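You operate a simulated robot arm through the tools that you are given. There is no shell and no other tool.

Carry out the task below with a simulated robot arm. There is one attempt and no reset: what you move stays moved.

Task
Chalk in spots 10, 30 and 40 on the black board.
Fine: all white, with the white chalk; put it back in the small blue tray; the other spots stay bare. Set down upright: white chalk. A coat counts when it lies all over at full strength: go over it till it gets no stronger.

Only the result counts: the job must be done as asked and must still hold three seconds after the hand-in. Knocking over, shifting, dropping, spilling or breaking anything else fails it.

Robot
A 7-joint arm with a two-finger parallel gripper, fixed in place. Base frame: the origin is at the foot of the arm, x ahead of it, y to its left, z up. Units: m, rad, N and s.
Its first joint turns from -2.304 to 2.304 rad. Payload 3.91 kg.
The TCP is the grasp point between the finger pads, 0.03 m short of the fingertips. In the tool frame z runs along the fingers and y along their closing line. Largest opening 0.11 m; finger width 0.02, thickness 0.01; the body of the gripper, 0.048 by 0.112 m, starts 0.055 m behind the TCP.
Orientation is that of the tool frame in the base frame, as a unit quaternion [x, y, z, w]. With the fingers straight down and closing along the base's y, the tool's x points along the base's -x, its y along +y and its z along -z.

Tools
- The arm moves only by the tool play_rows. Its argument "rows" is a list of rows, each a list of 3 entries, a list of its own where there are three numbers: the closure in counts, from 0 (fully open) to 255 (shut), then the shift along the base's x, y, z in m, then the turn, a rotation vector about the base's x, y, z in rad. In form: [[jaw, [tx, ty, tz], [wx, wy, wz]], ...]. A call has 1 to 20 rows; each row shifts and turns the commanded pose from where the row before left it. Rows are played at 5 a second. More than 0.05 m and 0.15 rad between two rows, or a gripper value outside its range, and nothing of the call is played. Where a pose cannot be reached the arm comes as near as it can. A force on the tool above 90 N (or 10 N above the force at the start of the call, whichever is more), or a blocked arm, ends the call early, and 0.2 s more pass. The fingers move at their own pace (about 0.108 m/s each) and stop on an object; they squeeze with about 34 N. The grip force told is the motor's: it shows also when the fingers shut on nothing. Time passes only in rows, and 0.2 s behind the last, so rows that do not move let the fingers close. It gives the time, the measured TCP pose, the force on the tool (base axes), the opening and the grip force at its end, in the units of the frame above (readings bear some noise), with the torque about the TCP (base axes, N m) and any sound that the robot's microphone picked up, and new pictures: "show" is both (left out), scene, wrist or none.
- Cameras (640 x 400 px; columns grow to the right, rows downward): "scene" is fixed at [0.2209, -0.4978, 1.6094]; the picture's right is [0.84, -0.55, 0.00], its down [-0.31, -0.47, -0.83] and it looks along [0.45, 0.69, -0.56] (base axes); focal length 322 px, centre (320, 200). "wrist" rides on the gripper at [0.072, 0.017, -0.103] in the tool frame; the picture's right is [-0.23, 0.97, 0.00], its down [-0.76, -0.18, -0.62] and it looks along [-0.61, -0.14, 0.78] (tool axes); focal length 222 px, centre (320, 200). There is no depth. A picture from a camera that has moved, and an enlarged one, comes with that camera's place and axes in the base frame and with its lens.
- inspect(camera, box): a new picture of the part [left, top, right, bottom] of that camera's present view, enlarged. The clock stands still meanwhile.
- sign_off(): hands the job in; it is judged then, once.

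Places have to be worked out from the pictures, the camera data and where the tool is seen. Open the gripper and draw the arm clear of the work before you hand the job in, unless the task says otherwise.

The tools are called after ">>>" as name(argument=value, ...) on one line, values as JSON. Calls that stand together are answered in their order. play_rows: Moves the arm, as the interface text tells. Its arguments: {"type":"object","properties":{"rows":{"type":"array","items":{"type":"array"}},"show":{"type":"string","enum":["both","scene","wrist","none"]}},"required":["rows"]} The other tools are called the same way: inspect (camera, box) takes an enlarged picture of a part of a camera's view; sign_off () hands the job in.

At the start:

```text
time: 0.0
tcp_pos: [0.6129, 0.3991, 1.1203]
ee_rot: [-0.001, 1.0, 0.0, 0.0]
ft_force: [0.3, -0.5, -0.2]
torque: [0.04, 0.01, 0.01]
width: 0.1101
gripper_force: 0.0
```

scene: 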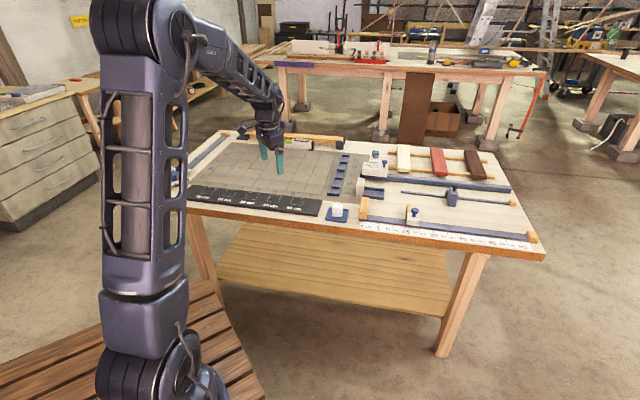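
wrist: 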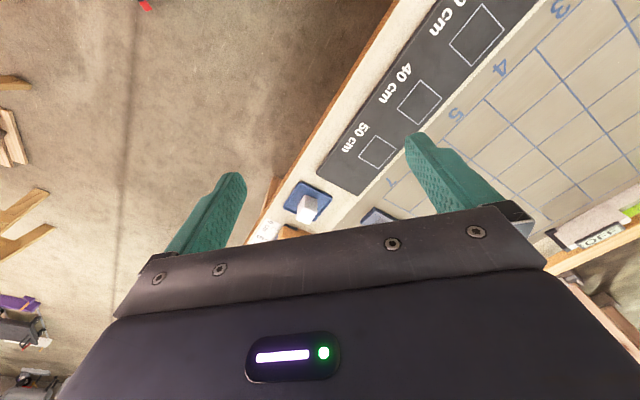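

I'll begin by looking closer at the table, the black board and the blue tray with the chalk.

>>> inspect(camera="scene", box=[170, 120, 370, 245])

>>> inspect(camera="scene", box=[310, 120, 550, 270])

>>> inspect(camera="wrist", box=[240, 0, 560, 240])

```text
3.20 times, centred on (270, 182) of scene
camera zoom: at [0.2209, -0.4978, 1.6094], right [0.84, -0.55, 0.0], down [-0.31, -0.47, -0.83], along [0.45, 0.69, -0.56], focal length 1031 px, centre (480, 256)
```

zoom: 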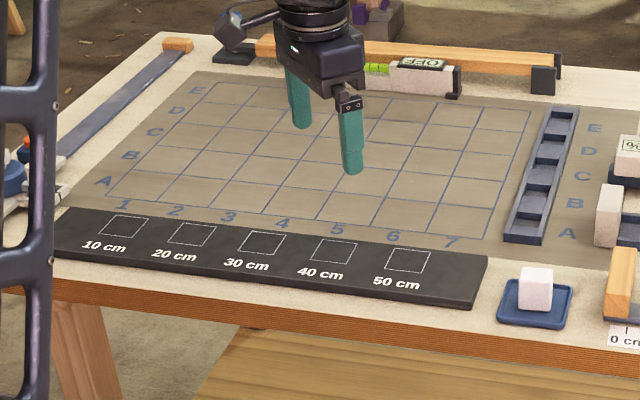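

```text
2.67 times, centred on (430, 195) of scene
camera zoom: at [0.2209, -0.4978, 1.6094], right [0.84, -0.55, 0.0], down [-0.31, -0.47, -0.83], along [0.45, 0.69, -0.56], focal length 860 px, centre (27, 213)
```

zoom: 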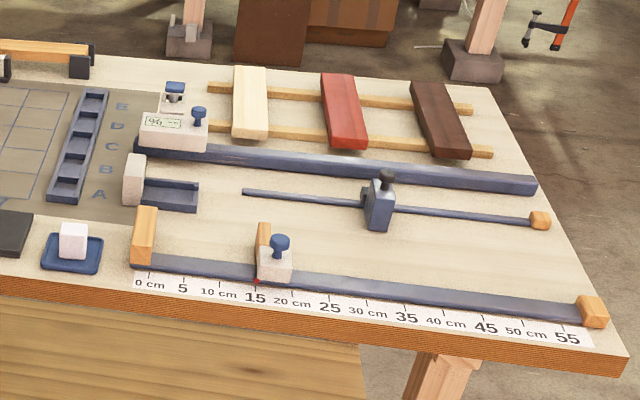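

```text
1.67 times, centred on (400, 120) of wrist
camera zoom: at [0.5394, 0.4154, 1.2222], right [0.23, 0.97, 0.0], down [0.76, -0.18, 0.62], along [0.61, -0.14, -0.78], focal length 370 px, centre (187, 333)
```

zoom: 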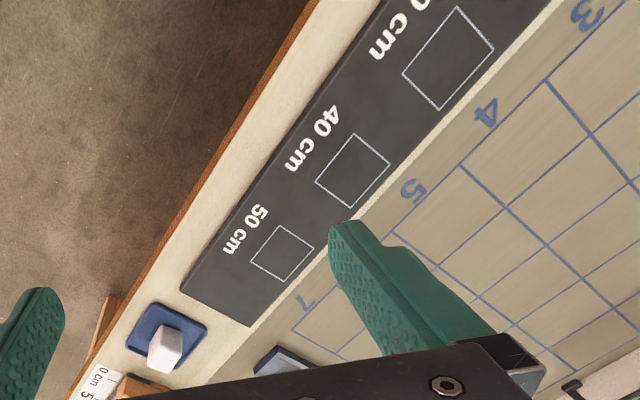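

The chalk stands in the tray at about (0.83, 0.32, 0.84), and the board runs diagonally with its spots about 10 cm apart along (0.707, -0.707). I turn the tool 45° to line up with the table and move to a viewing pose.

>>> play_rows(rows=[[0, [0.01, -0.0253, -0.0117], [0, 0, 0.1309]], [0, [0.01, -0.0253, -0.0117], [0, 0, 0.1309]], [0, [0.01, -0.0253, -0.0117], [0, 0, 0.1309]], [0, [0.01, -0.0253, -0.0117], [0, 0, 0.1309]], [0, [0.01, -0.0253, -0.0117], [0, 0, 0.1309]], [0, [0.01, -0.0253, -0.0117], [0, 0, 0.1309]], [0, [0, 0, 0], [0, 0, 0]]])

```text
time: 1.6
tcp_pos: [0.6733, 0.2467, 1.0507]
ee_rot: [-0.384, 0.923, 0.0, -0.001]
ft_force: [0.0, -0.5, 0.5]
torque: [-0.01, 0.01, 0.01]
width: 0.1096
gripper_force: 0.0
camera wrist: at [0.6092, 0.2063, 1.1528], right [-0.53, 0.85, 0.0], down [0.66, 0.41, 0.62], along [0.53, 0.33, -0.78], focal length 222 px, centre (320, 200)
```

scene: 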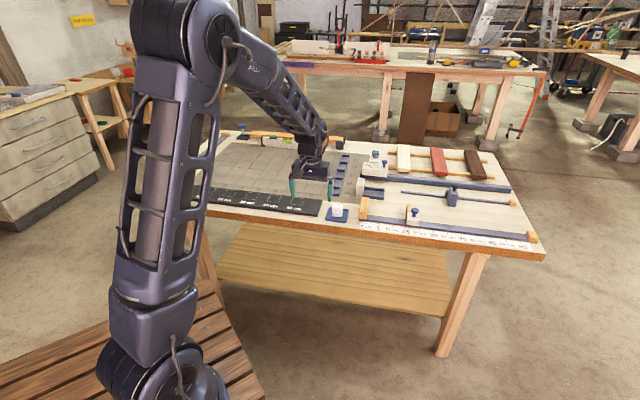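
wrist: 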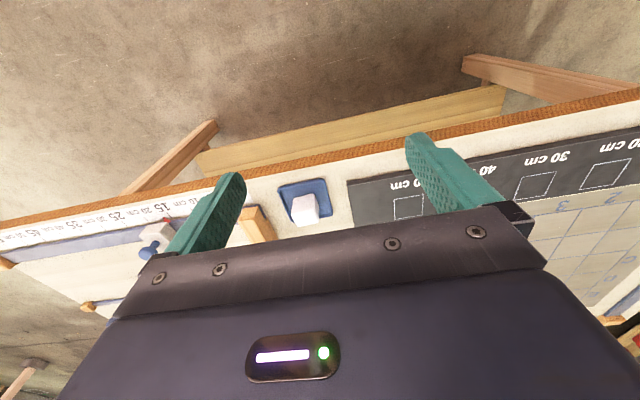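

The view is good; I enlarge the chalk/tray area and the visible part of the board.

>>> inspect(camera="wrist", box=[235, 160, 355, 240])

>>> inspect(camera="wrist", box=[440, 100, 640, 230])

>>> inspect(camera="scene", box=[310, 180, 390, 240])

>>> inspect(camera="scene", box=[180, 165, 330, 225])

```text
5.00 times, centred on (295, 200) of wrist
camera zoom: at [0.6092, 0.2063, 1.1528], right [-0.53, 0.85, 0.0], down [0.66, 0.41, 0.62], along [0.53, 0.33, -0.78], focal length 1111 px, centre (445, 200)
```

zoom: 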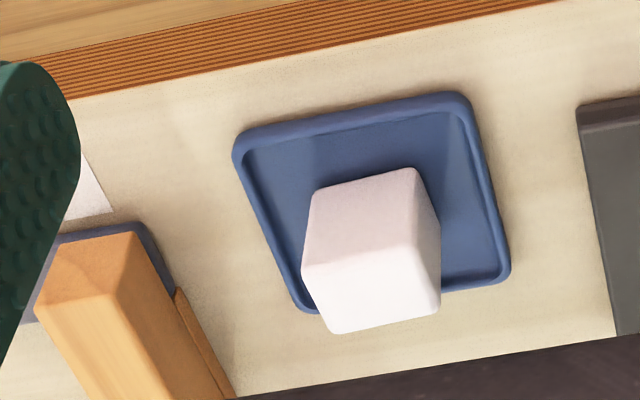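

```text
3.08 times, centred on (540, 165) of wrist
camera zoom: at [0.6092, 0.2063, 1.1528], right [-0.53, 0.85, 0.0], down [0.66, 0.41, 0.62], along [0.53, 0.33, -0.78], focal length 684 px, centre (-357, 308)
```

zoom: 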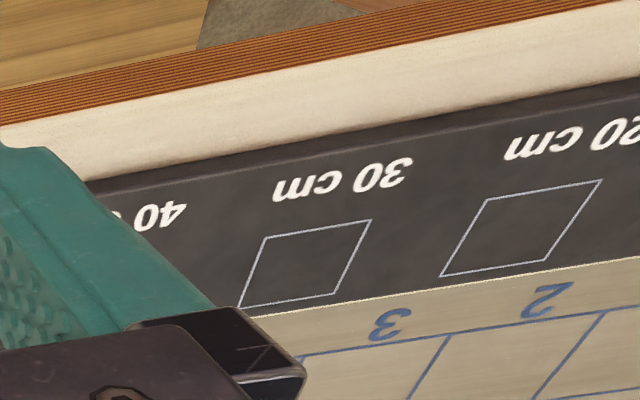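

```text
6.67 times, centred on (350, 210) of scene
camera zoom: at [0.2209, -0.4978, 1.6094], right [0.84, -0.55, 0.0], down [-0.31, -0.47, -0.83], along [0.45, 0.69, -0.56], focal length 2149 px, centre (120, 133)
```

zoom: 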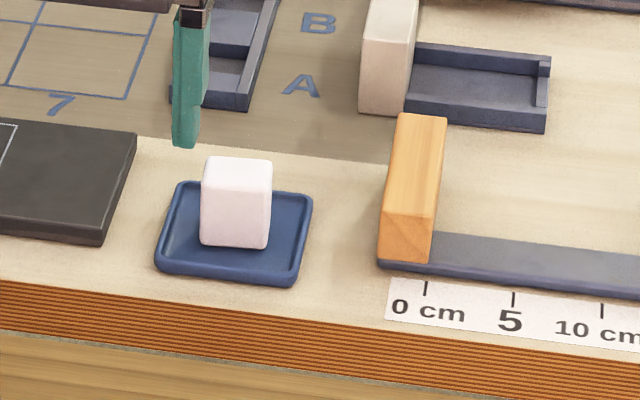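

```text
4.27 times, centred on (255, 195) of scene
camera zoom: at [0.2209, -0.4978, 1.6094], right [0.84, -0.55, 0.0], down [-0.31, -0.47, -0.83], along [0.45, 0.69, -0.56], focal length 1375 px, centre (597, 221)
```

zoom: 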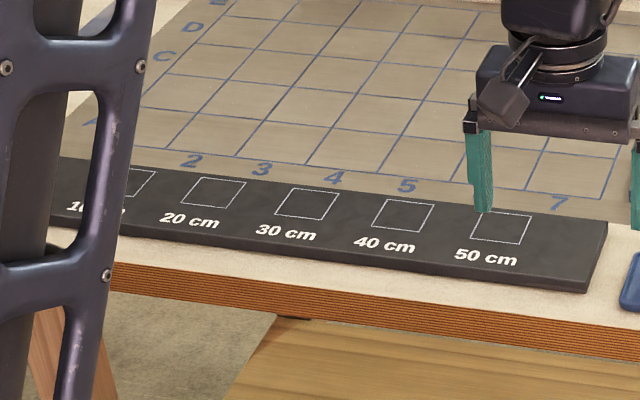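

Chalk appears to be roughly 3.6 × 3.2 × 4 cm, standing centred in the tray at about (0.835, 0.321), with its top near z 0.886. I move above it at z≈0.97 with open fingers to verify the alignment.

>>> play_rows(rows=[[0, [0.0324, 0.0149, -0.016], [0, 0, 0]], [0, [0.0324, 0.0149, -0.016], [0, 0, 0]], [0, [0.0324, 0.0149, -0.016], [0, 0, 0]], [0, [0.0324, 0.0149, -0.016], [0, 0, 0]], [0, [0.0324, 0.0149, -0.016], [0, 0, 0]], [0, [0, 0, 0], [0, 0, 0]]])

>>> inspect(camera="wrist", box=[220, 80, 430, 211])

>>> inspect(camera="scene", box=[300, 170, 400, 232])

```text
time: 3.0
tcp_pos: [0.8354, 0.3214, 0.9687]
ee_rot: [-0.384, 0.924, 0.0, 0.0]
ft_force: [0.2, 0.3, -0.4]
torque: [0.0, 0.0, 0.01]
width: 0.1102
gripper_force: 0.0
camera wrist: at [0.7722, 0.2813, 1.071], right [-0.53, 0.85, 0.0], down [0.66, 0.41, 0.62], along [0.53, 0.33, -0.78], focal length 222 px, centre (320, 200)
```

scene: 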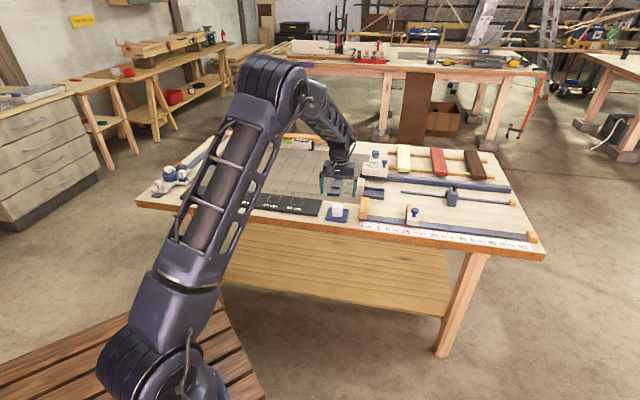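
wrist: 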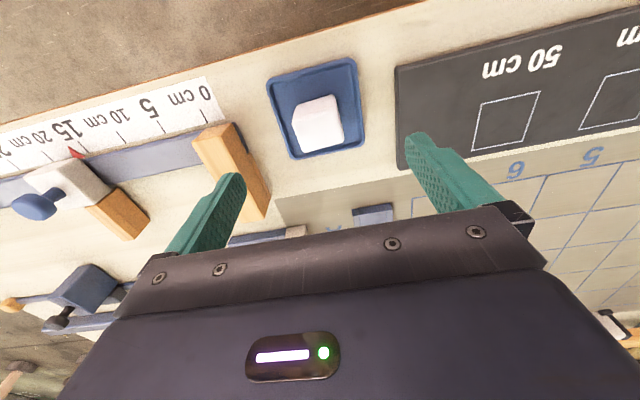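

```text
3.05 times, centred on (325, 146) of wrist
camera zoom: at [0.7722, 0.2813, 1.071], right [-0.53, 0.85, 0.0], down [0.66, 0.41, 0.62], along [0.53, 0.33, -0.78], focal length 677 px, centre (305, 366)
```

zoom: 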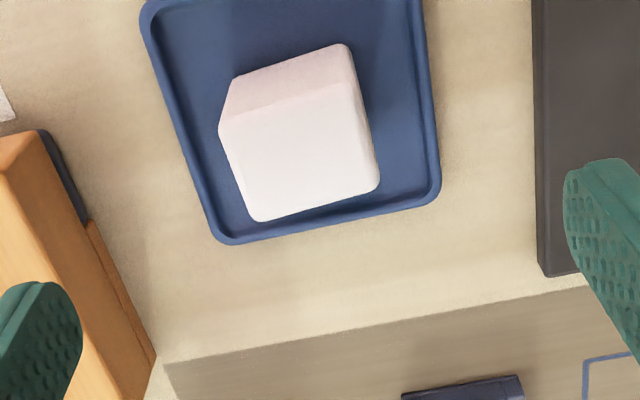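

```text
6.40 times, centred on (350, 201) of scene
camera zoom: at [0.2209, -0.4978, 1.6094], right [0.84, -0.55, 0.0], down [-0.31, -0.47, -0.83], along [0.45, 0.69, -0.56], focal length 2063 px, centre (128, 194)
```

zoom: 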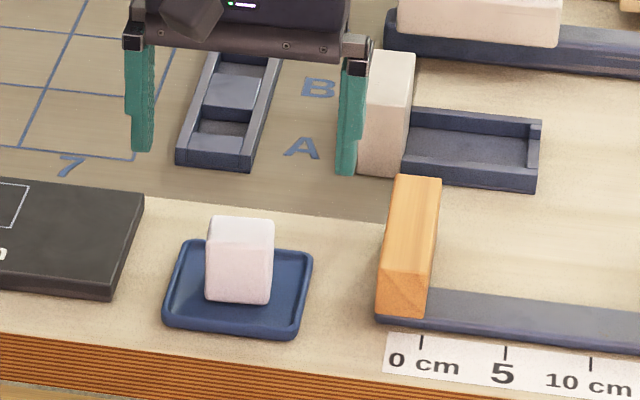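

The TCP sits right over the chalk (offset under 1 mm, yaw within ~2°). I lower so the fingertips stay above the tray rim (TCP z≈0.893) and close on the chalk's upper half.

>>> play_rows(rows=[[0, [0, 0, -0.025], [0, 0, 0]], [0, [0, 0, -0.025], [0, 0, 0]], [0, [0, 0, -0.0257], [0, 0, 0]], [0, [0, 0, 0], [0, 0, 0]], [255, [0, 0, 0], [0, 0, 0]], [255, [0, 0, 0], [0, 0, 0]], [255, [0, 0, 0], [0, 0, 0]], [255, [0, 0, 0], [0, 0, 0]]])

>>> inspect(camera="wrist", box=[220, 80, 430, 211])

>>> inspect(camera="scene", box=[300, 170, 400, 232])

```text
time: 4.8
tcp_pos: [0.8352, 0.3218, 0.8929]
ee_rot: [-0.382, 0.924, 0.0, 0.0]
ft_force: [0.7, -0.9, 0.9]
torque: [0.0, -0.01, 0.04]
width: 0.0397
gripper_force: 33.9
camera wrist: at [0.7713, 0.2821, 0.9953], right [-0.53, 0.85, 0.0], down [0.66, 0.41, 0.62], along [0.53, 0.33, -0.78], focal length 222 px, centre (320, 200)
```

scene: 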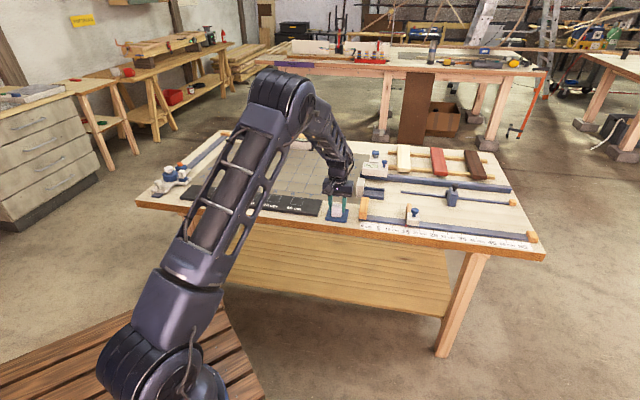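
wrist: 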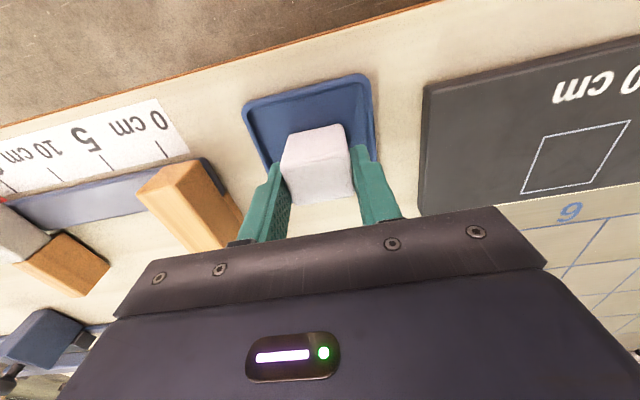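

```text
3.05 times, centred on (325, 146) of wrist
camera zoom: at [0.7713, 0.2821, 0.9953], right [-0.53, 0.85, 0.0], down [0.66, 0.41, 0.62], along [0.53, 0.33, -0.78], focal length 677 px, centre (305, 366)
```

zoom: 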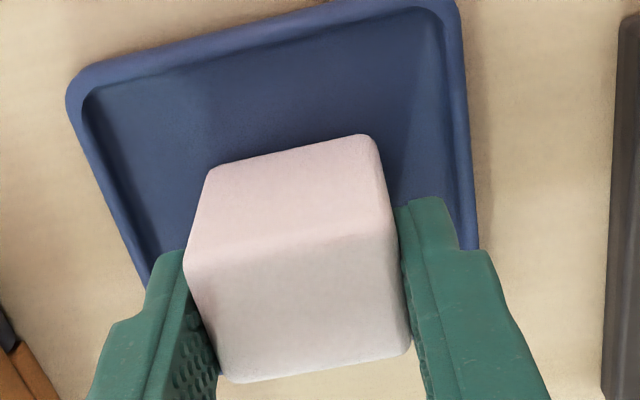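

```text
6.40 times, centred on (350, 201) of scene
camera zoom: at [0.2209, -0.4978, 1.6094], right [0.84, -0.55, 0.0], down [-0.31, -0.47, -0.83], along [0.45, 0.69, -0.56], focal length 2063 px, centre (128, 194)
```

zoom: 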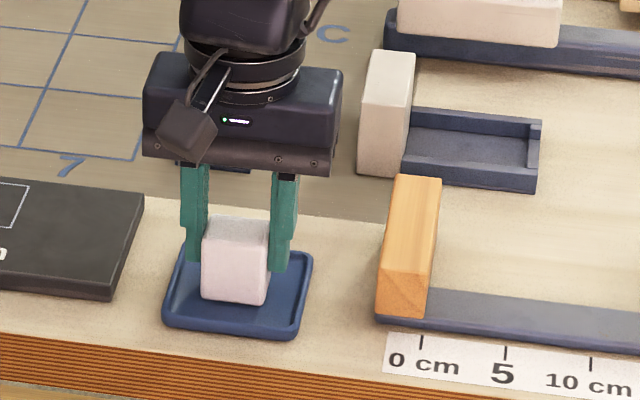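

The chalk is gripped (opening 0.0397 m → 4 cm wide). I lift straight up and carry it over to about spot 40, hovering well above the board.

>>> play_rows(rows=[[255, [0, 0, 0.03], [0, 0, 0]], [255, [0, 0, 0.03], [0, 0, 0]], [255, [-0.0234, 0.0325, 0], [0, 0, 0]], [255, [-0.0234, 0.0325, 0], [0, 0, 0]], [255, [-0.0234, 0.0325, 0], [0, 0, 0]], [255, [-0.0234, 0.0325, 0], [0, 0, 0]], [255, [-0.0234, 0.0325, 0], [0, 0, 0]], [255, [-0.0234, 0.0325, 0], [0, 0, 0]], [255, [-0.0234, 0.0325, 0], [0, 0, 0]], [255, [0, 0, 0], [0, 0, 0]]])

>>> inspect(camera="wrist", box=[170, 60, 490, 260])

>>> inspect(camera="scene", box=[230, 160, 330, 222])

```text
time: 7.0
tcp_pos: [0.6699, 0.5484, 0.954]
ee_rot: [-0.383, 0.924, 0.0, 0.0]
ft_force: [0.4, -0.1, -0.7]
torque: [0.01, -0.02, 0.0]
width: 0.0394
gripper_force: 34.4
camera wrist: at [0.6062, 0.5086, 1.0574], right [-0.53, 0.85, 0.0], down [0.66, 0.41, 0.62], along [0.53, 0.33, -0.78], focal length 222 px, centre (320, 200)
```

scene: 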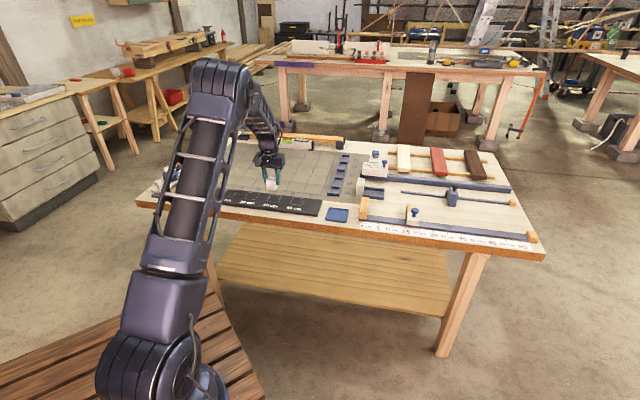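
wrist: 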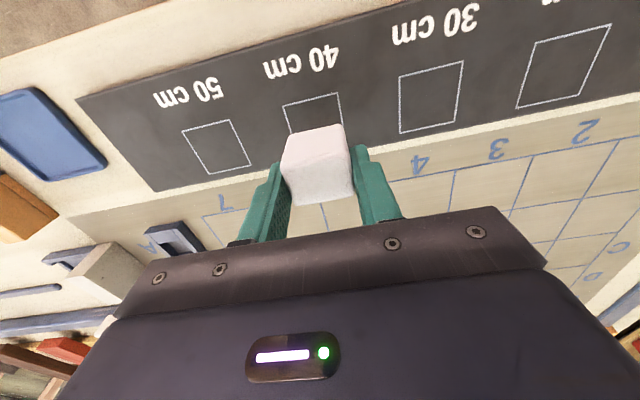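

```text
2.00 times, centred on (330, 160) of wrist
camera zoom: at [0.6062, 0.5086, 1.0574], right [-0.53, 0.85, 0.0], down [0.66, 0.41, 0.62], along [0.53, 0.33, -0.78], focal length 444 px, centre (300, 280)
```

zoom: 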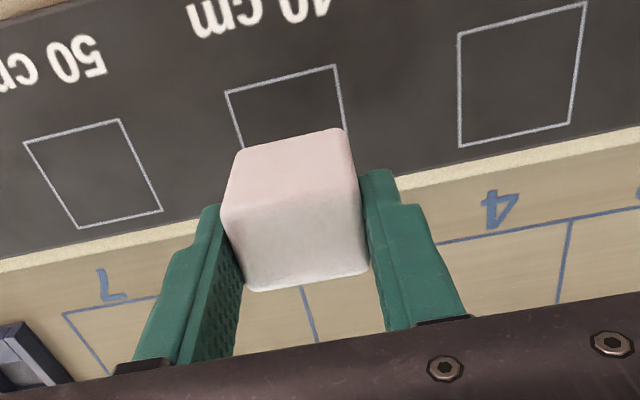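

```text
6.40 times, centred on (280, 191) of scene
camera zoom: at [0.2209, -0.4978, 1.6094], right [0.84, -0.55, 0.0], down [-0.31, -0.47, -0.83], along [0.45, 0.69, -0.56], focal length 2063 px, centre (576, 258)
```

zoom: 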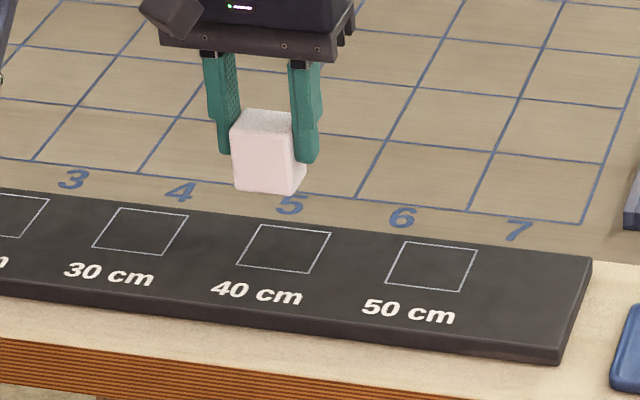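

The wrist geometry gives a clean 10 cm pitch: board top at z≈0.854, squares ~0.05 m, and spot 40 only ~3 mm from the current TCP. I correct that and descend to just above the board for a check.

>>> play_rows(rows=[[255, [0.0032, -0.001, -0.015], [0, 0, 0]], [255, [0, 0, -0.015], [0, 0, 0]], [255, [0, 0, -0.015], [0, 0, 0]], [255, [0, 0, 0], [0, 0, 0]]])

>>> inspect(camera="wrist", box=[220, 60, 430, 191])

>>> inspect(camera="scene", box=[230, 160, 330, 222])

```text
time: 8.0
tcp_pos: [0.6741, 0.5493, 0.9102]
ee_rot: [-0.382, 0.924, -0.001, 0.0]
ft_force: [-0.2, -0.1, -0.3]
torque: [0.0, -0.02, -0.01]
width: 0.0395
gripper_force: 34.3
camera wrist: at [0.61, 0.5084, 1.0118], right [-0.53, 0.85, 0.0], down [0.66, 0.41, 0.62], along [0.53, 0.33, -0.78], focal length 222 px, centre (320, 200)
```

scene: 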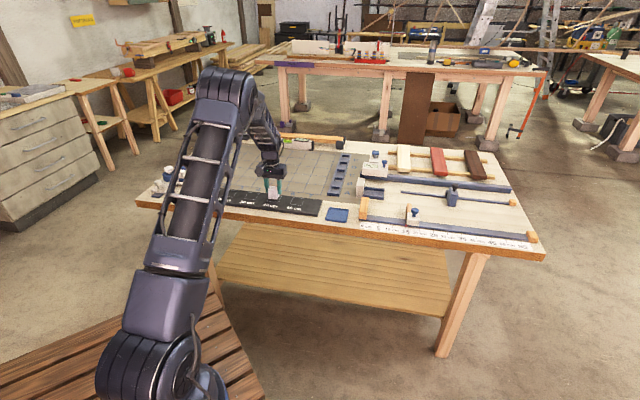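
wrist: 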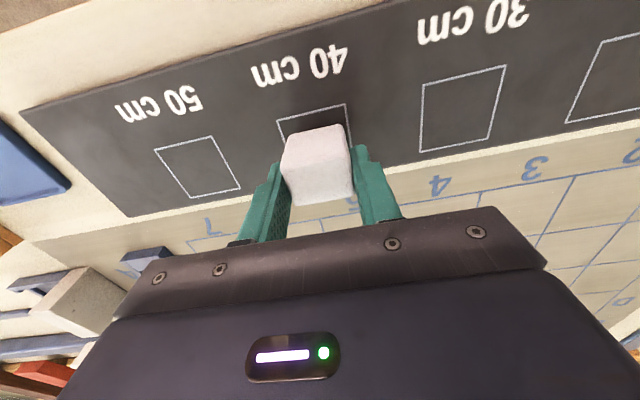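

```text
3.05 times, centred on (325, 126) of wrist
camera zoom: at [0.61, 0.5084, 1.0118], right [-0.53, 0.85, 0.0], down [0.66, 0.41, 0.62], along [0.53, 0.33, -0.78], focal length 677 px, centre (305, 427)
```

zoom: 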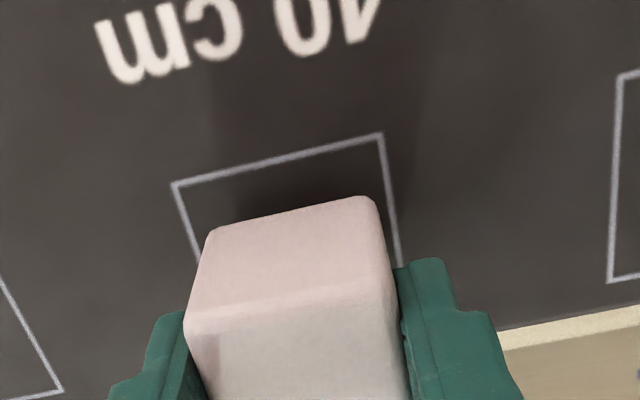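

```text
6.40 times, centred on (280, 191) of scene
camera zoom: at [0.2209, -0.4978, 1.6094], right [0.84, -0.55, 0.0], down [-0.31, -0.47, -0.83], along [0.45, 0.69, -0.56], focal length 2063 px, centre (576, 258)
```

zoom: 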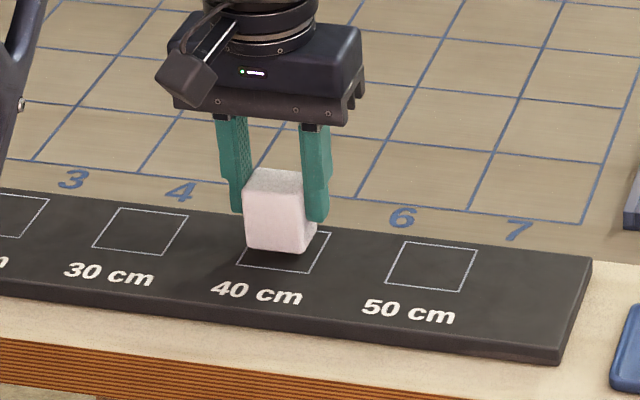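

The chalk hangs about 1 cm above spot 40, well centred in the left-right direction. I lower it in small steps and watch the force for contact.

>>> play_rows(rows=[[255, [0, 0, -0.002], [0, 0, 0]], [255, [0, 0, -0.002], [0, 0, 0]], [255, [0, 0, -0.002], [0, 0, 0]], [255, [0, 0, 0], [0, 0, 0]]], show="none")

>>> play_rows(rows=[[255, [0, 0, -0.001], [0, 0, 0]], [255, [0, 0, 0], [0, 0, 0]]], show="none")

>>> inspect(camera="wrist", box=[220, 60, 430, 191])

>>> inspect(camera="scene", box=[230, 160, 330, 222])

```text
time: 9.0
tcp_pos: [0.6745, 0.5459, 0.9038]
ee_rot: [-0.382, 0.924, 0.0, 0.0]
ft_force: [0.3, 0.6, -0.5]
torque: [0.02, 0.04, 0.01]
width: 0.0396
gripper_force: 34.1
```

```text
time: 9.6
tcp_pos: [0.6733, 0.547, 0.9023]
ee_rot: [-0.383, 0.924, 0.0, 0.0]
ft_force: [-0.9, -3.0, 10.0]
torque: [-0.23, 0.14, -0.02]
width: 0.0393
gripper_force: 34.4
```

```text
3.05 times, centred on (325, 126) of wrist
camera zoom: at [0.6101, 0.5082, 1.0051], right [-0.53, 0.85, 0.0], down [0.66, 0.41, 0.62], along [0.53, 0.33, -0.78], focal length 677 px, centre (305, 427)
```

zoom: 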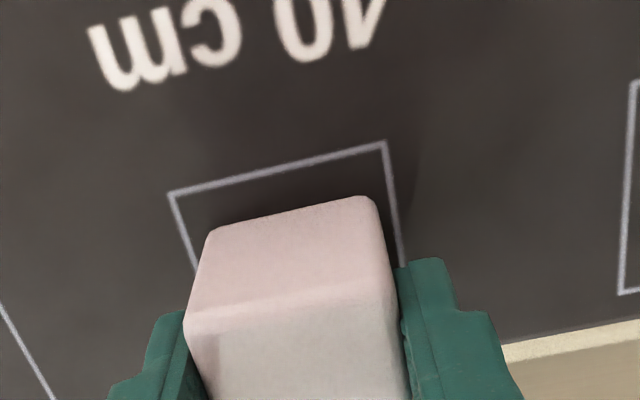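

```text
6.40 times, centred on (280, 191) of scene
camera zoom: at [0.2209, -0.4978, 1.6094], right [0.84, -0.55, 0.0], down [-0.31, -0.47, -0.83], along [0.45, 0.69, -0.56], focal length 2063 px, centre (576, 258)
```

zoom: 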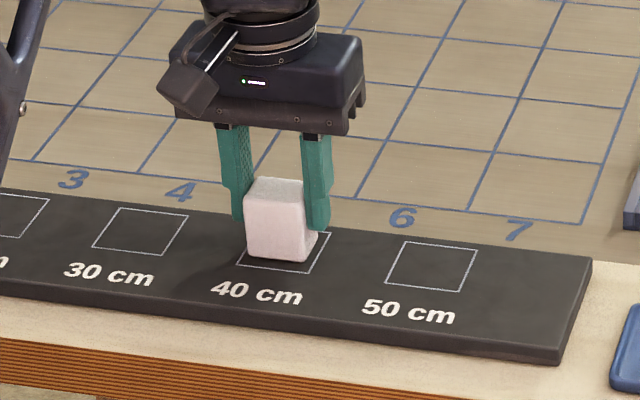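

Contact found at TCP z≈0.9024 with ~10 N. The chalk is within about 1 mm of spot 40's centre, so I rub a first small raster (±9 mm across, ±7 mm along).

>>> play_rows(rows=[[255, [-0.0007, -0.00636, 0], [0, 0, 0]], [255, [-0.0007, -0.00495, 0], [0, 0, 0]], [255, [0.00636, 0.00636, 0], [0, 0, 0]], [255, [0.00636, 0.00636, 0], [0, 0, 0]], [255, [-0.00354, 0.00354, 0], [0, 0, 0]], [255, [-0.00636, -0.00636, 0], [0, 0, 0]], [255, [-0.00636, -0.00636, 0], [0, 0, 0]], [255, [-0.00283, 0.00283, 0], [0, 0, 0]], [255, [0.00636, 0.00636, 0], [0, 0, 0]], [255, [0.00636, 0.00636, 0], [0, 0, 0]], [255, [-0.00354, 0.00354, 0], [0, 0, 0]], [255, [-0.00636, -0.00636, 0], [0, 0, 0]], [255, [-0.00636, -0.00636, 0], [0, 0, 0]], [255, [0.00636, 0.0007, 0], [0, 0, 0]], [255, [0.00495, 0.0007, 0], [0, 0, 0]]])

>>> inspect(camera="wrist", box=[220, 60, 430, 191])

>>> inspect(camera="scene", box=[230, 160, 330, 222])

```text
time: 12.8
tcp_pos: [0.6738, 0.5448, 0.9024]
ee_rot: [-0.383, 0.924, 0.0, 0.001]
ft_force: [-9.9, -0.4, 23.9]
torque: [0.02, 0.32, -0.03]
width: 0.0394
gripper_force: 33.9
camera wrist: at [0.6101, 0.5068, 1.0044], right [-0.53, 0.85, 0.0], down [0.66, 0.41, 0.62], along [0.53, 0.33, -0.78], focal length 222 px, centre (320, 200)
```

scene: 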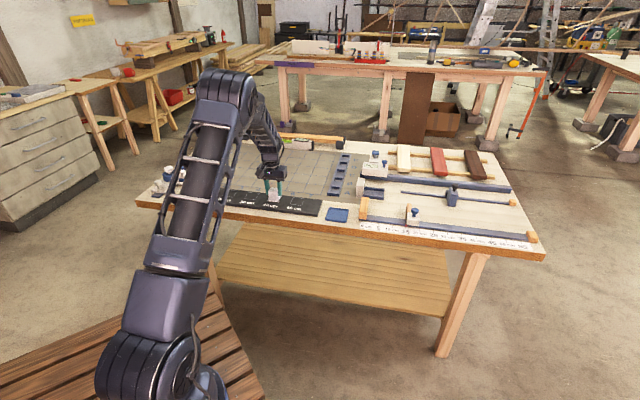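
wrist: 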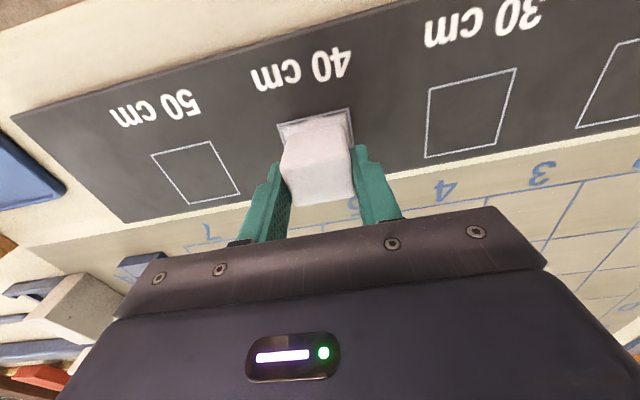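

```text
3.05 times, centred on (325, 126) of wrist
camera zoom: at [0.6101, 0.5068, 1.0044], right [-0.53, 0.85, 0.0], down [0.66, 0.41, 0.62], along [0.53, 0.33, -0.78], focal length 677 px, centre (305, 427)
```

zoom: 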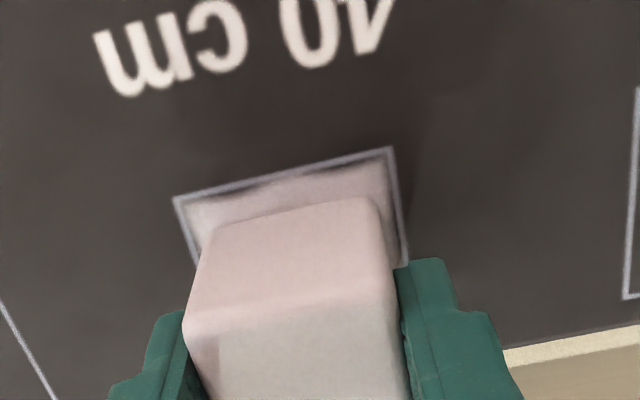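

```text
6.40 times, centred on (280, 191) of scene
camera zoom: at [0.2209, -0.4978, 1.6094], right [0.84, -0.55, 0.0], down [-0.31, -0.47, -0.83], along [0.45, 0.69, -0.56], focal length 2063 px, centre (576, 258)
```

zoom: 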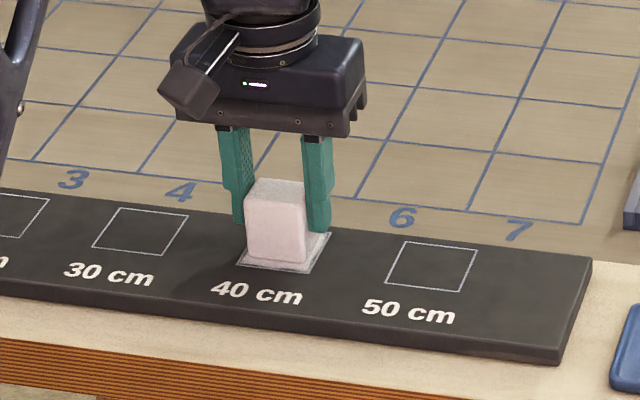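

White chalk is being laid down and the coat stays inside the square. I go over it again with wider strokes in the other direction, easing the height by 0.3 mm since the force rose to 24 N.

>>> play_rows(rows=[[255, [-0.00071, -0.00778, 0.0003], [0, 0, 0]], [255, [-0.00071, -0.00778, 0], [0, 0, 0]], [255, [-0.00707, 0.00707, 0], [0, 0, 0]], [255, [-0.00707, 0.00707, 0], [0, 0, 0]], [255, [0.00424, 0.00424, 0], [0, 0, 0]], [255, [0.00707, -0.00707, 0], [0, 0, 0]], [255, [0.00707, -0.00707, 0], [0, 0, 0]], [255, [0.00424, 0.00424, 0], [0, 0, 0]], [255, [-0.00707, 0.00707, 0], [0, 0, 0]], [255, [-0.00707, 0.00707, 0], [0, 0, 0]], [255, [0.00424, 0.00424, 0], [0, 0, 0]], [255, [0.00707, -0.00707, 0], [0, 0, 0]], [255, [0.00707, -0.00707, 0], [0, 0, 0]], [255, [0.00424, 0.00424, 0], [0, 0, 0]], [255, [-0.00707, 0.00707, 0], [0, 0, 0]], [255, [-0.00707, 0.00707, 0], [0, 0, 0]], [255, [-0.00071, -0.00778, 0], [0, 0, 0]], [255, [-0.00071, -0.00778, 0], [0, 0, 0]], [255, [0, 0, 0], [0, 0, 0]]], show="none")

>>> inspect(camera="wrist", box=[220, 60, 430, 191])

>>> inspect(camera="scene", box=[230, 160, 330, 222])

```text
time: 16.8
tcp_pos: [0.6747, 0.5477, 0.9015]
ee_rot: [-0.383, 0.924, 0.0, 0.0]
ft_force: [0.8, -1.1, 1.1]
torque: [-0.01, -0.07, -0.06]
width: 0.0395
gripper_force: 33.6
```

```text
3.05 times, centred on (325, 126) of wrist
camera zoom: at [0.6104, 0.5074, 1.0044], right [-0.53, 0.85, 0.0], down [0.66, 0.41, 0.62], along [0.53, 0.33, -0.78], focal length 677 px, centre (305, 427)
```

zoom: 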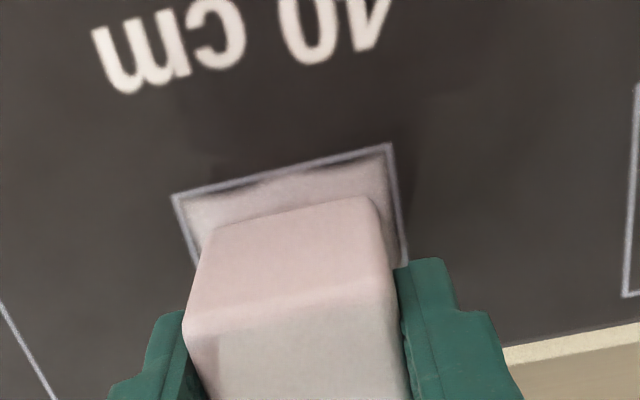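

```text
6.40 times, centred on (280, 191) of scene
camera zoom: at [0.2209, -0.4978, 1.6094], right [0.84, -0.55, 0.0], down [-0.31, -0.47, -0.83], along [0.45, 0.69, -0.56], focal length 2063 px, centre (576, 258)
```

zoom: 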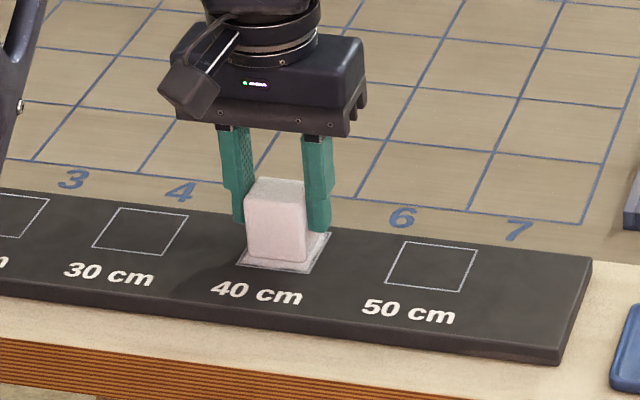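

Force is only ~1 N, so that pass probably barely touched. I lower by 0.4 mm and check the force.

>>> play_rows(rows=[[255, [0, 0, -0.0004], [0, 0, 0]], [255, [0, 0, 0], [0, 0, 0]]], show="none")

```text
time: 17.4
tcp_pos: [0.6732, 0.5471, 0.9028]
ee_rot: [-0.383, 0.924, 0.001, 0.0]
ft_force: [1.5, -2.9, 7.5]
torque: [-0.07, -0.09, -0.05]
width: 0.0394
gripper_force: 34.3
```

7.5 N of contact; another 0.3 mm down and the wide raster is repeated.

>>> play_rows(rows=[[255, [-0.00071, -0.00778, -0.0003], [0, 0, 0]], [255, [-0.00071, -0.00778, 0], [0, 0, 0]], [255, [-0.00707, 0.00707, 0], [0, 0, 0]], [255, [-0.00707, 0.00707, 0], [0, 0, 0]], [255, [0.00424, 0.00424, 0], [0, 0, 0]], [255, [0.00707, -0.00707, 0], [0, 0, 0]], [255, [0.00707, -0.00707, 0], [0, 0, 0]], [255, [0.00424, 0.00424, 0], [0, 0, 0]], [255, [-0.00707, 0.00707, 0], [0, 0, 0]], [255, [-0.00707, 0.00707, 0], [0, 0, 0]], [255, [0.00424, 0.00424, 0], [0, 0, 0]], [255, [0.00707, -0.00707, 0], [0, 0, 0]], [255, [0.00707, -0.00707, 0], [0, 0, 0]], [255, [0.00424, 0.00424, 0], [0, 0, 0]], [255, [-0.00707, 0.00707, 0], [0, 0, 0]], [255, [-0.00707, 0.00707, 0], [0, 0, 0]], [255, [-0.00071, -0.00778, 0], [0, 0, 0]], [255, [-0.00071, -0.00778, 0], [0, 0, 0]], [255, [0, 0, 0], [0, 0, 0]]], show="none")

>>> inspect(camera="wrist", box=[220, 60, 430, 191])

>>> inspect(camera="scene", box=[230, 160, 330, 222])

```text
time: 21.4
tcp_pos: [0.6734, 0.5466, 0.9031]
ee_rot: [-0.383, 0.924, -0.001, 0.001]
ft_force: [-0.1, -0.6, -0.7]
torque: [-0.02, -0.02, -0.03]
width: 0.0395
gripper_force: 34.2
```

```text
3.05 times, centred on (325, 126) of wrist
camera zoom: at [0.61, 0.5075, 1.0052], right [-0.53, 0.85, 0.0], down [0.66, 0.41, 0.62], along [0.53, 0.33, -0.78], focal length 677 px, centre (305, 427)
```

zoom: 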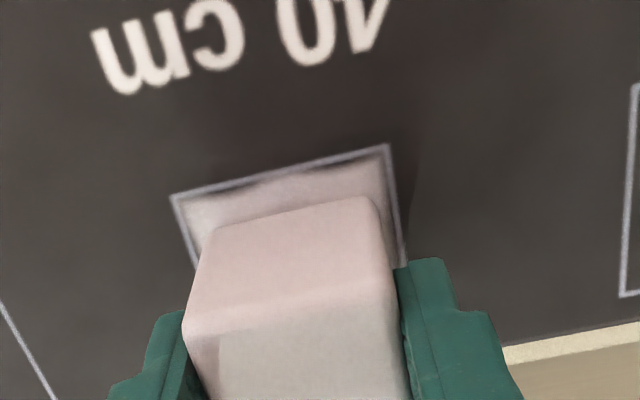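

```text
6.40 times, centred on (280, 191) of scene
camera zoom: at [0.2209, -0.4978, 1.6094], right [0.84, -0.55, 0.0], down [-0.31, -0.47, -0.83], along [0.45, 0.69, -0.56], focal length 2063 px, centre (576, 258)
```

zoom: 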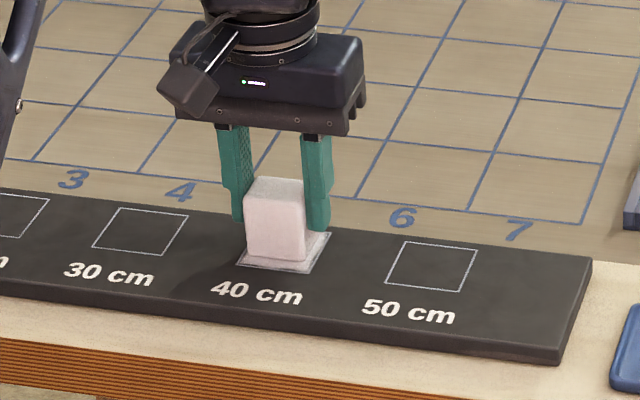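

Contact was lost during the pass (force back to ~0), so I lift and move aside to look at the coat on spot 40 and at the chalk itself.

>>> play_rows(rows=[[255, [0, 0, 0.03], [0, 0, 0]], [255, [0, 0, 0.03], [0, 0, 0]], [255, [0.025, -0.025, 0], [0, 0, 0]], [255, [0.025, -0.025, 0], [0, 0, 0]], [255, [0, 0, 0], [0, 0, 0]]])

>>> inspect(camera="wrist", box=[260, 60, 500, 210])

>>> inspect(camera="scene", box=[250, 170, 320, 214])

```text
time: 22.6
tcp_pos: [0.7225, 0.4959, 0.9614]
ee_rot: [-0.383, 0.924, 0.0, 0.0]
ft_force: [0.0, -0.4, -1.8]
torque: [-0.02, 0.0, 0.04]
width: 0.0395
gripper_force: 33.9
camera wrist: at [0.6588, 0.4571, 1.0638], right [-0.53, 0.85, 0.0], down [0.66, 0.41, 0.62], along [0.53, 0.33, -0.78], focal length 222 px, centre (320, 200)
```

scene: 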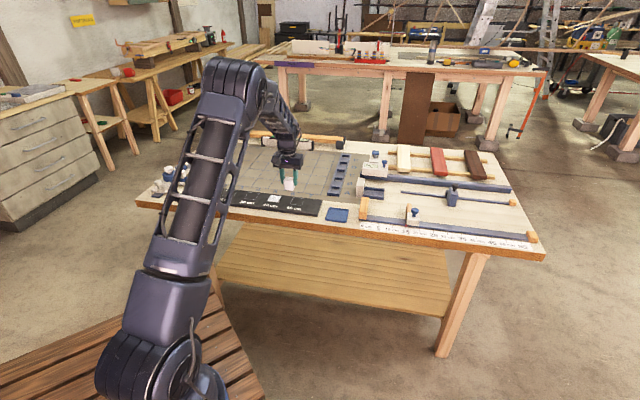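
wrist: 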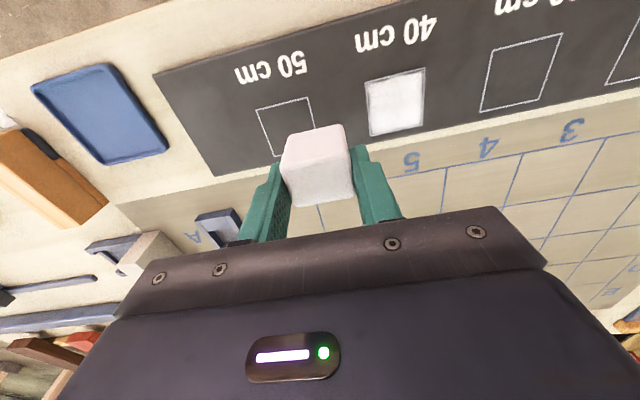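

```text
2.67 times, centred on (380, 135) of wrist
camera zoom: at [0.6588, 0.4571, 1.0638], right [-0.53, 0.85, 0.0], down [0.66, 0.41, 0.62], along [0.53, 0.33, -0.78], focal length 592 px, centre (160, 373)
```

zoom: 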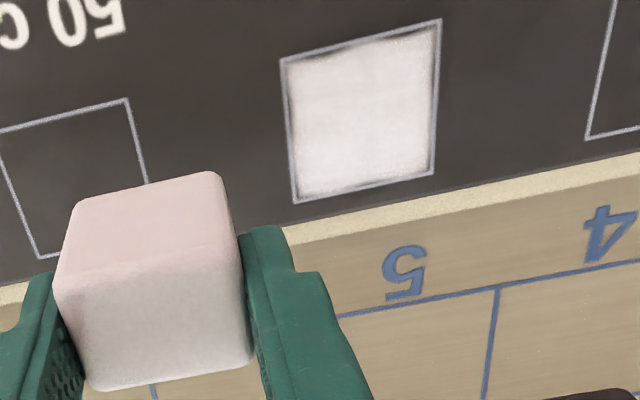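

```text
9.09 times, centred on (285, 192) of scene
camera zoom: at [0.2209, -0.4978, 1.6094], right [0.84, -0.55, 0.0], down [-0.31, -0.47, -0.83], along [0.45, 0.69, -0.56], focal length 2930 px, centre (638, 273)
```

zoom: 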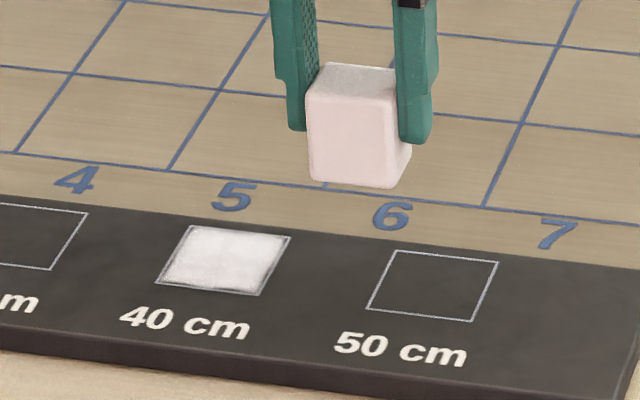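

Coverage is already nearly full; only the front and right edges are thin. I return to spot 40 (shifted 1 mm toward the front), touch down gently and read the force.

>>> play_rows(rows=[[255, [-0.025, 0.025, 0], [0, 0, 0]], [255, [-0.0261, 0.0247, 0], [0, 0, 0]], [255, [0, 0, -0.03], [0, 0, 0]], [255, [0, 0, -0.025], [0, 0, 0]], [255, [0, 0, -0.0045], [0, 0, 0]], [255, [0, 0, -0.0005], [0, 0, 0]], [255, [0, 0, 0], [0, 0, 0]]], show="none")

>>> play_rows(rows=[[255, [0, 0, -0.0005], [0, 0, 0]], [255, [0, 0, 0], [0, 0, 0]]], show="none")

```text
time: 24.2
tcp_pos: [0.6716, 0.5458, 0.9022]
ee_rot: [-0.383, 0.924, 0.001, 0.001]
ft_force: [-0.1, 0.8, -1.1]
torque: [0.0, 0.01, -0.01]
width: 0.0396
gripper_force: 34.4
```

```text
time: 24.8
tcp_pos: [0.672, 0.5464, 0.9009]
ee_rot: [-0.382, 0.924, 0.001, 0.0]
ft_force: [0.1, -1.6, 2.1]
torque: [0.0, -0.03, -0.04]
width: 0.0396
gripper_force: 34.1
```

Light contact at commanded z≈0.9015. Now two rounds around the perimeter of the square, feeding down 0.05 mm per row to hold the pressure.

>>> play_rows(rows=[[255, [-0.00035, -0.00813, -0.0003], [0, 0, 0]], [255, [-0.00106, -0.00884, -5e-05], [0, 0, 0]], [255, [-0.00778, 0.00778, -5e-05], [0, 0, 0]], [255, [-0.00778, 0.00778, -5e-05], [0, 0, 0]], [255, [0.00884, 0.00884, -5e-05], [0, 0, 0]], [255, [0.00884, 0.00884, -5e-05], [0, 0, 0]], [255, [0.00778, -0.00778, -5e-05], [0, 0, 0]], [255, [0.00778, -0.00778, -5e-05], [0, 0, 0]], [255, [-0.00884, -0.00884, -5e-05], [0, 0, 0]], [255, [-0.00884, -0.00884, -5e-05], [0, 0, 0]], [255, [-0.00778, 0.00778, -5e-05], [0, 0, 0]], [255, [-0.00778, 0.00778, -5e-05], [0, 0, 0]], [255, [0.00884, 0.00884, -5e-05], [0, 0, 0]], [255, [0.00884, 0.00884, -5e-05], [0, 0, 0]], [255, [0.00778, -0.00778, -5e-05], [0, 0, 0]], [255, [0.00778, -0.00778, -5e-05], [0, 0, 0]], [255, [-0.00813, -0.00035, -5e-05], [0, 0, 0]], [255, [-0.00813, -0.00035, 0], [0, 0, 0]], [255, [0, 0, 0], [0, 0, 0]]], show="none")

>>> inspect(camera="wrist", box=[220, 60, 430, 191])

>>> inspect(camera="scene", box=[250, 170, 320, 214])

```text
time: 28.8
tcp_pos: [0.6735, 0.546, 0.8994]
ee_rot: [-0.383, 0.924, -0.001, 0.0]
ft_force: [10.7, -5.8, 29.1]
torque: [-0.11, -0.39, -0.04]
width: 0.0391
gripper_force: 33.9
```

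```text
3.05 times, centred on (325, 126) of wrist
camera zoom: at [0.6095, 0.507, 1.0021], right [-0.53, 0.85, 0.0], down [0.66, 0.41, 0.62], along [0.53, 0.33, -0.78], focal length 677 px, centre (305, 427)
```

zoom: 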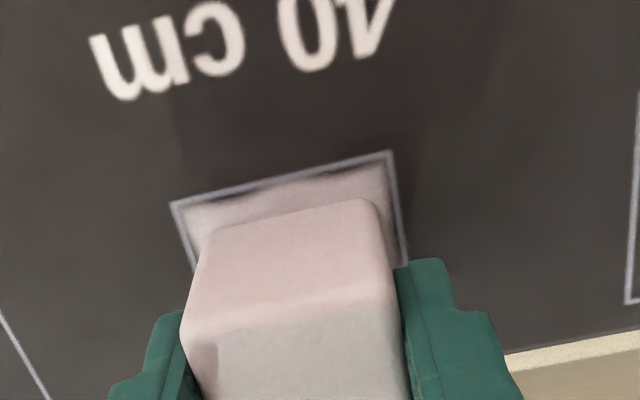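

```text
9.09 times, centred on (285, 192) of scene
camera zoom: at [0.2209, -0.4978, 1.6094], right [0.84, -0.55, 0.0], down [-0.31, -0.47, -0.83], along [0.45, 0.69, -0.56], focal length 2930 px, centre (638, 273)
```

zoom: 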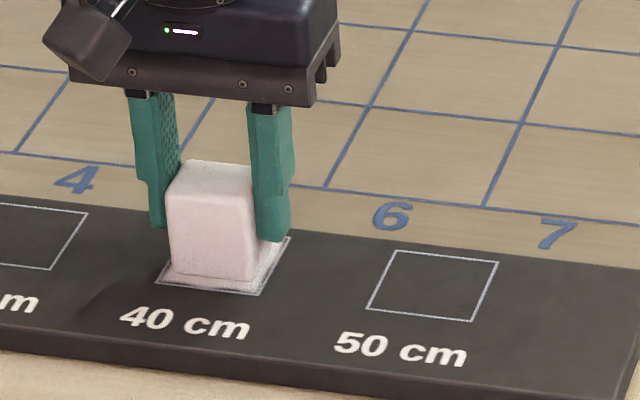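

The front-edge raggedness looks unchanged, so it may be the coat's own texture. I lift and move aside to compare strength with before.

>>> play_rows(rows=[[255, [0, 0, 0.03], [0, 0, 0]], [255, [0, 0, 0.03], [0, 0, 0]], [255, [0.025, -0.025, 0], [0, 0, 0]], [255, [0.025, -0.025, 0], [0, 0, 0]], [255, [0, 0, 0], [0, 0, 0]]])

>>> inspect(camera="wrist", box=[260, 60, 500, 210])

>>> inspect(camera="scene", box=[250, 170, 320, 214])

```text
time: 30.0
tcp_pos: [0.7248, 0.4962, 0.9597]
ee_rot: [-0.382, 0.924, -0.001, 0.0]
ft_force: [-0.1, -0.2, -0.8]
torque: [-0.04, 0.0, -0.03]
width: 0.0394
gripper_force: 34.3
camera wrist: at [0.6612, 0.457, 1.0617], right [-0.53, 0.85, 0.0], down [0.66, 0.41, 0.62], along [0.53, 0.33, -0.78], focal length 222 px, centre (320, 200)
```

scene: 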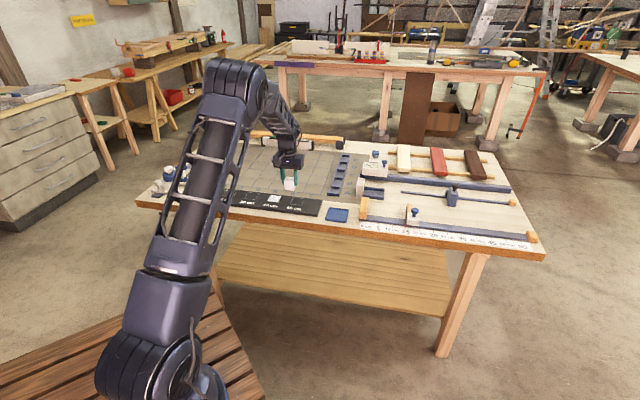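
wrist: 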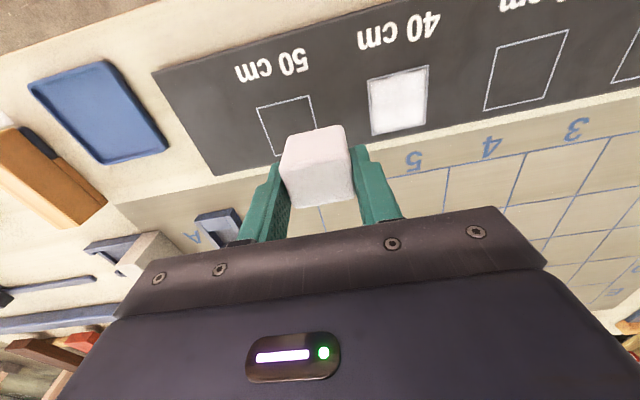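

```text
2.67 times, centred on (380, 135) of wrist
camera zoom: at [0.6612, 0.457, 1.0617], right [-0.53, 0.85, 0.0], down [0.66, 0.41, 0.62], along [0.53, 0.33, -0.78], focal length 592 px, centre (160, 373)
```

zoom: 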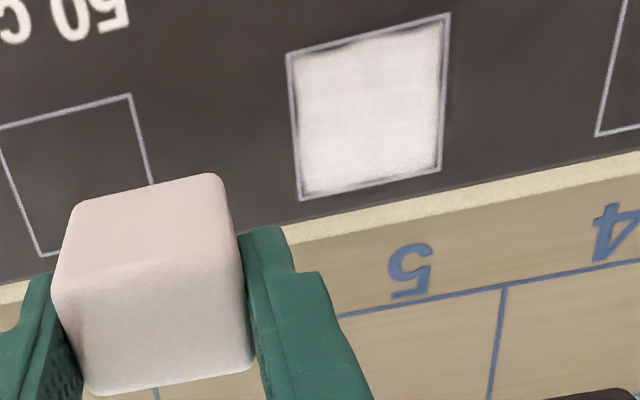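

```text
9.09 times, centred on (285, 192) of scene
camera zoom: at [0.2209, -0.4978, 1.6094], right [0.84, -0.55, 0.0], down [-0.31, -0.47, -0.83], along [0.45, 0.69, -0.56], focal length 2930 px, centre (638, 273)
```

zoom: 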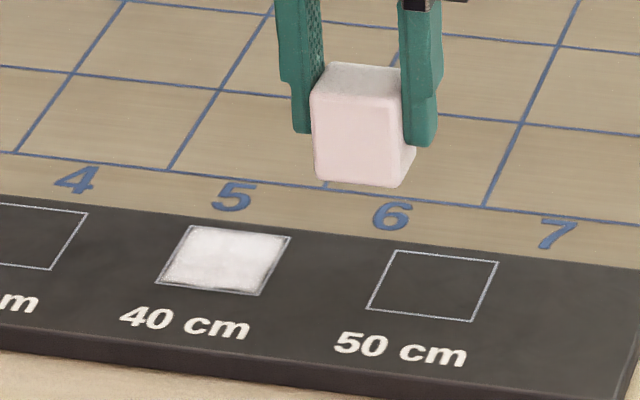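

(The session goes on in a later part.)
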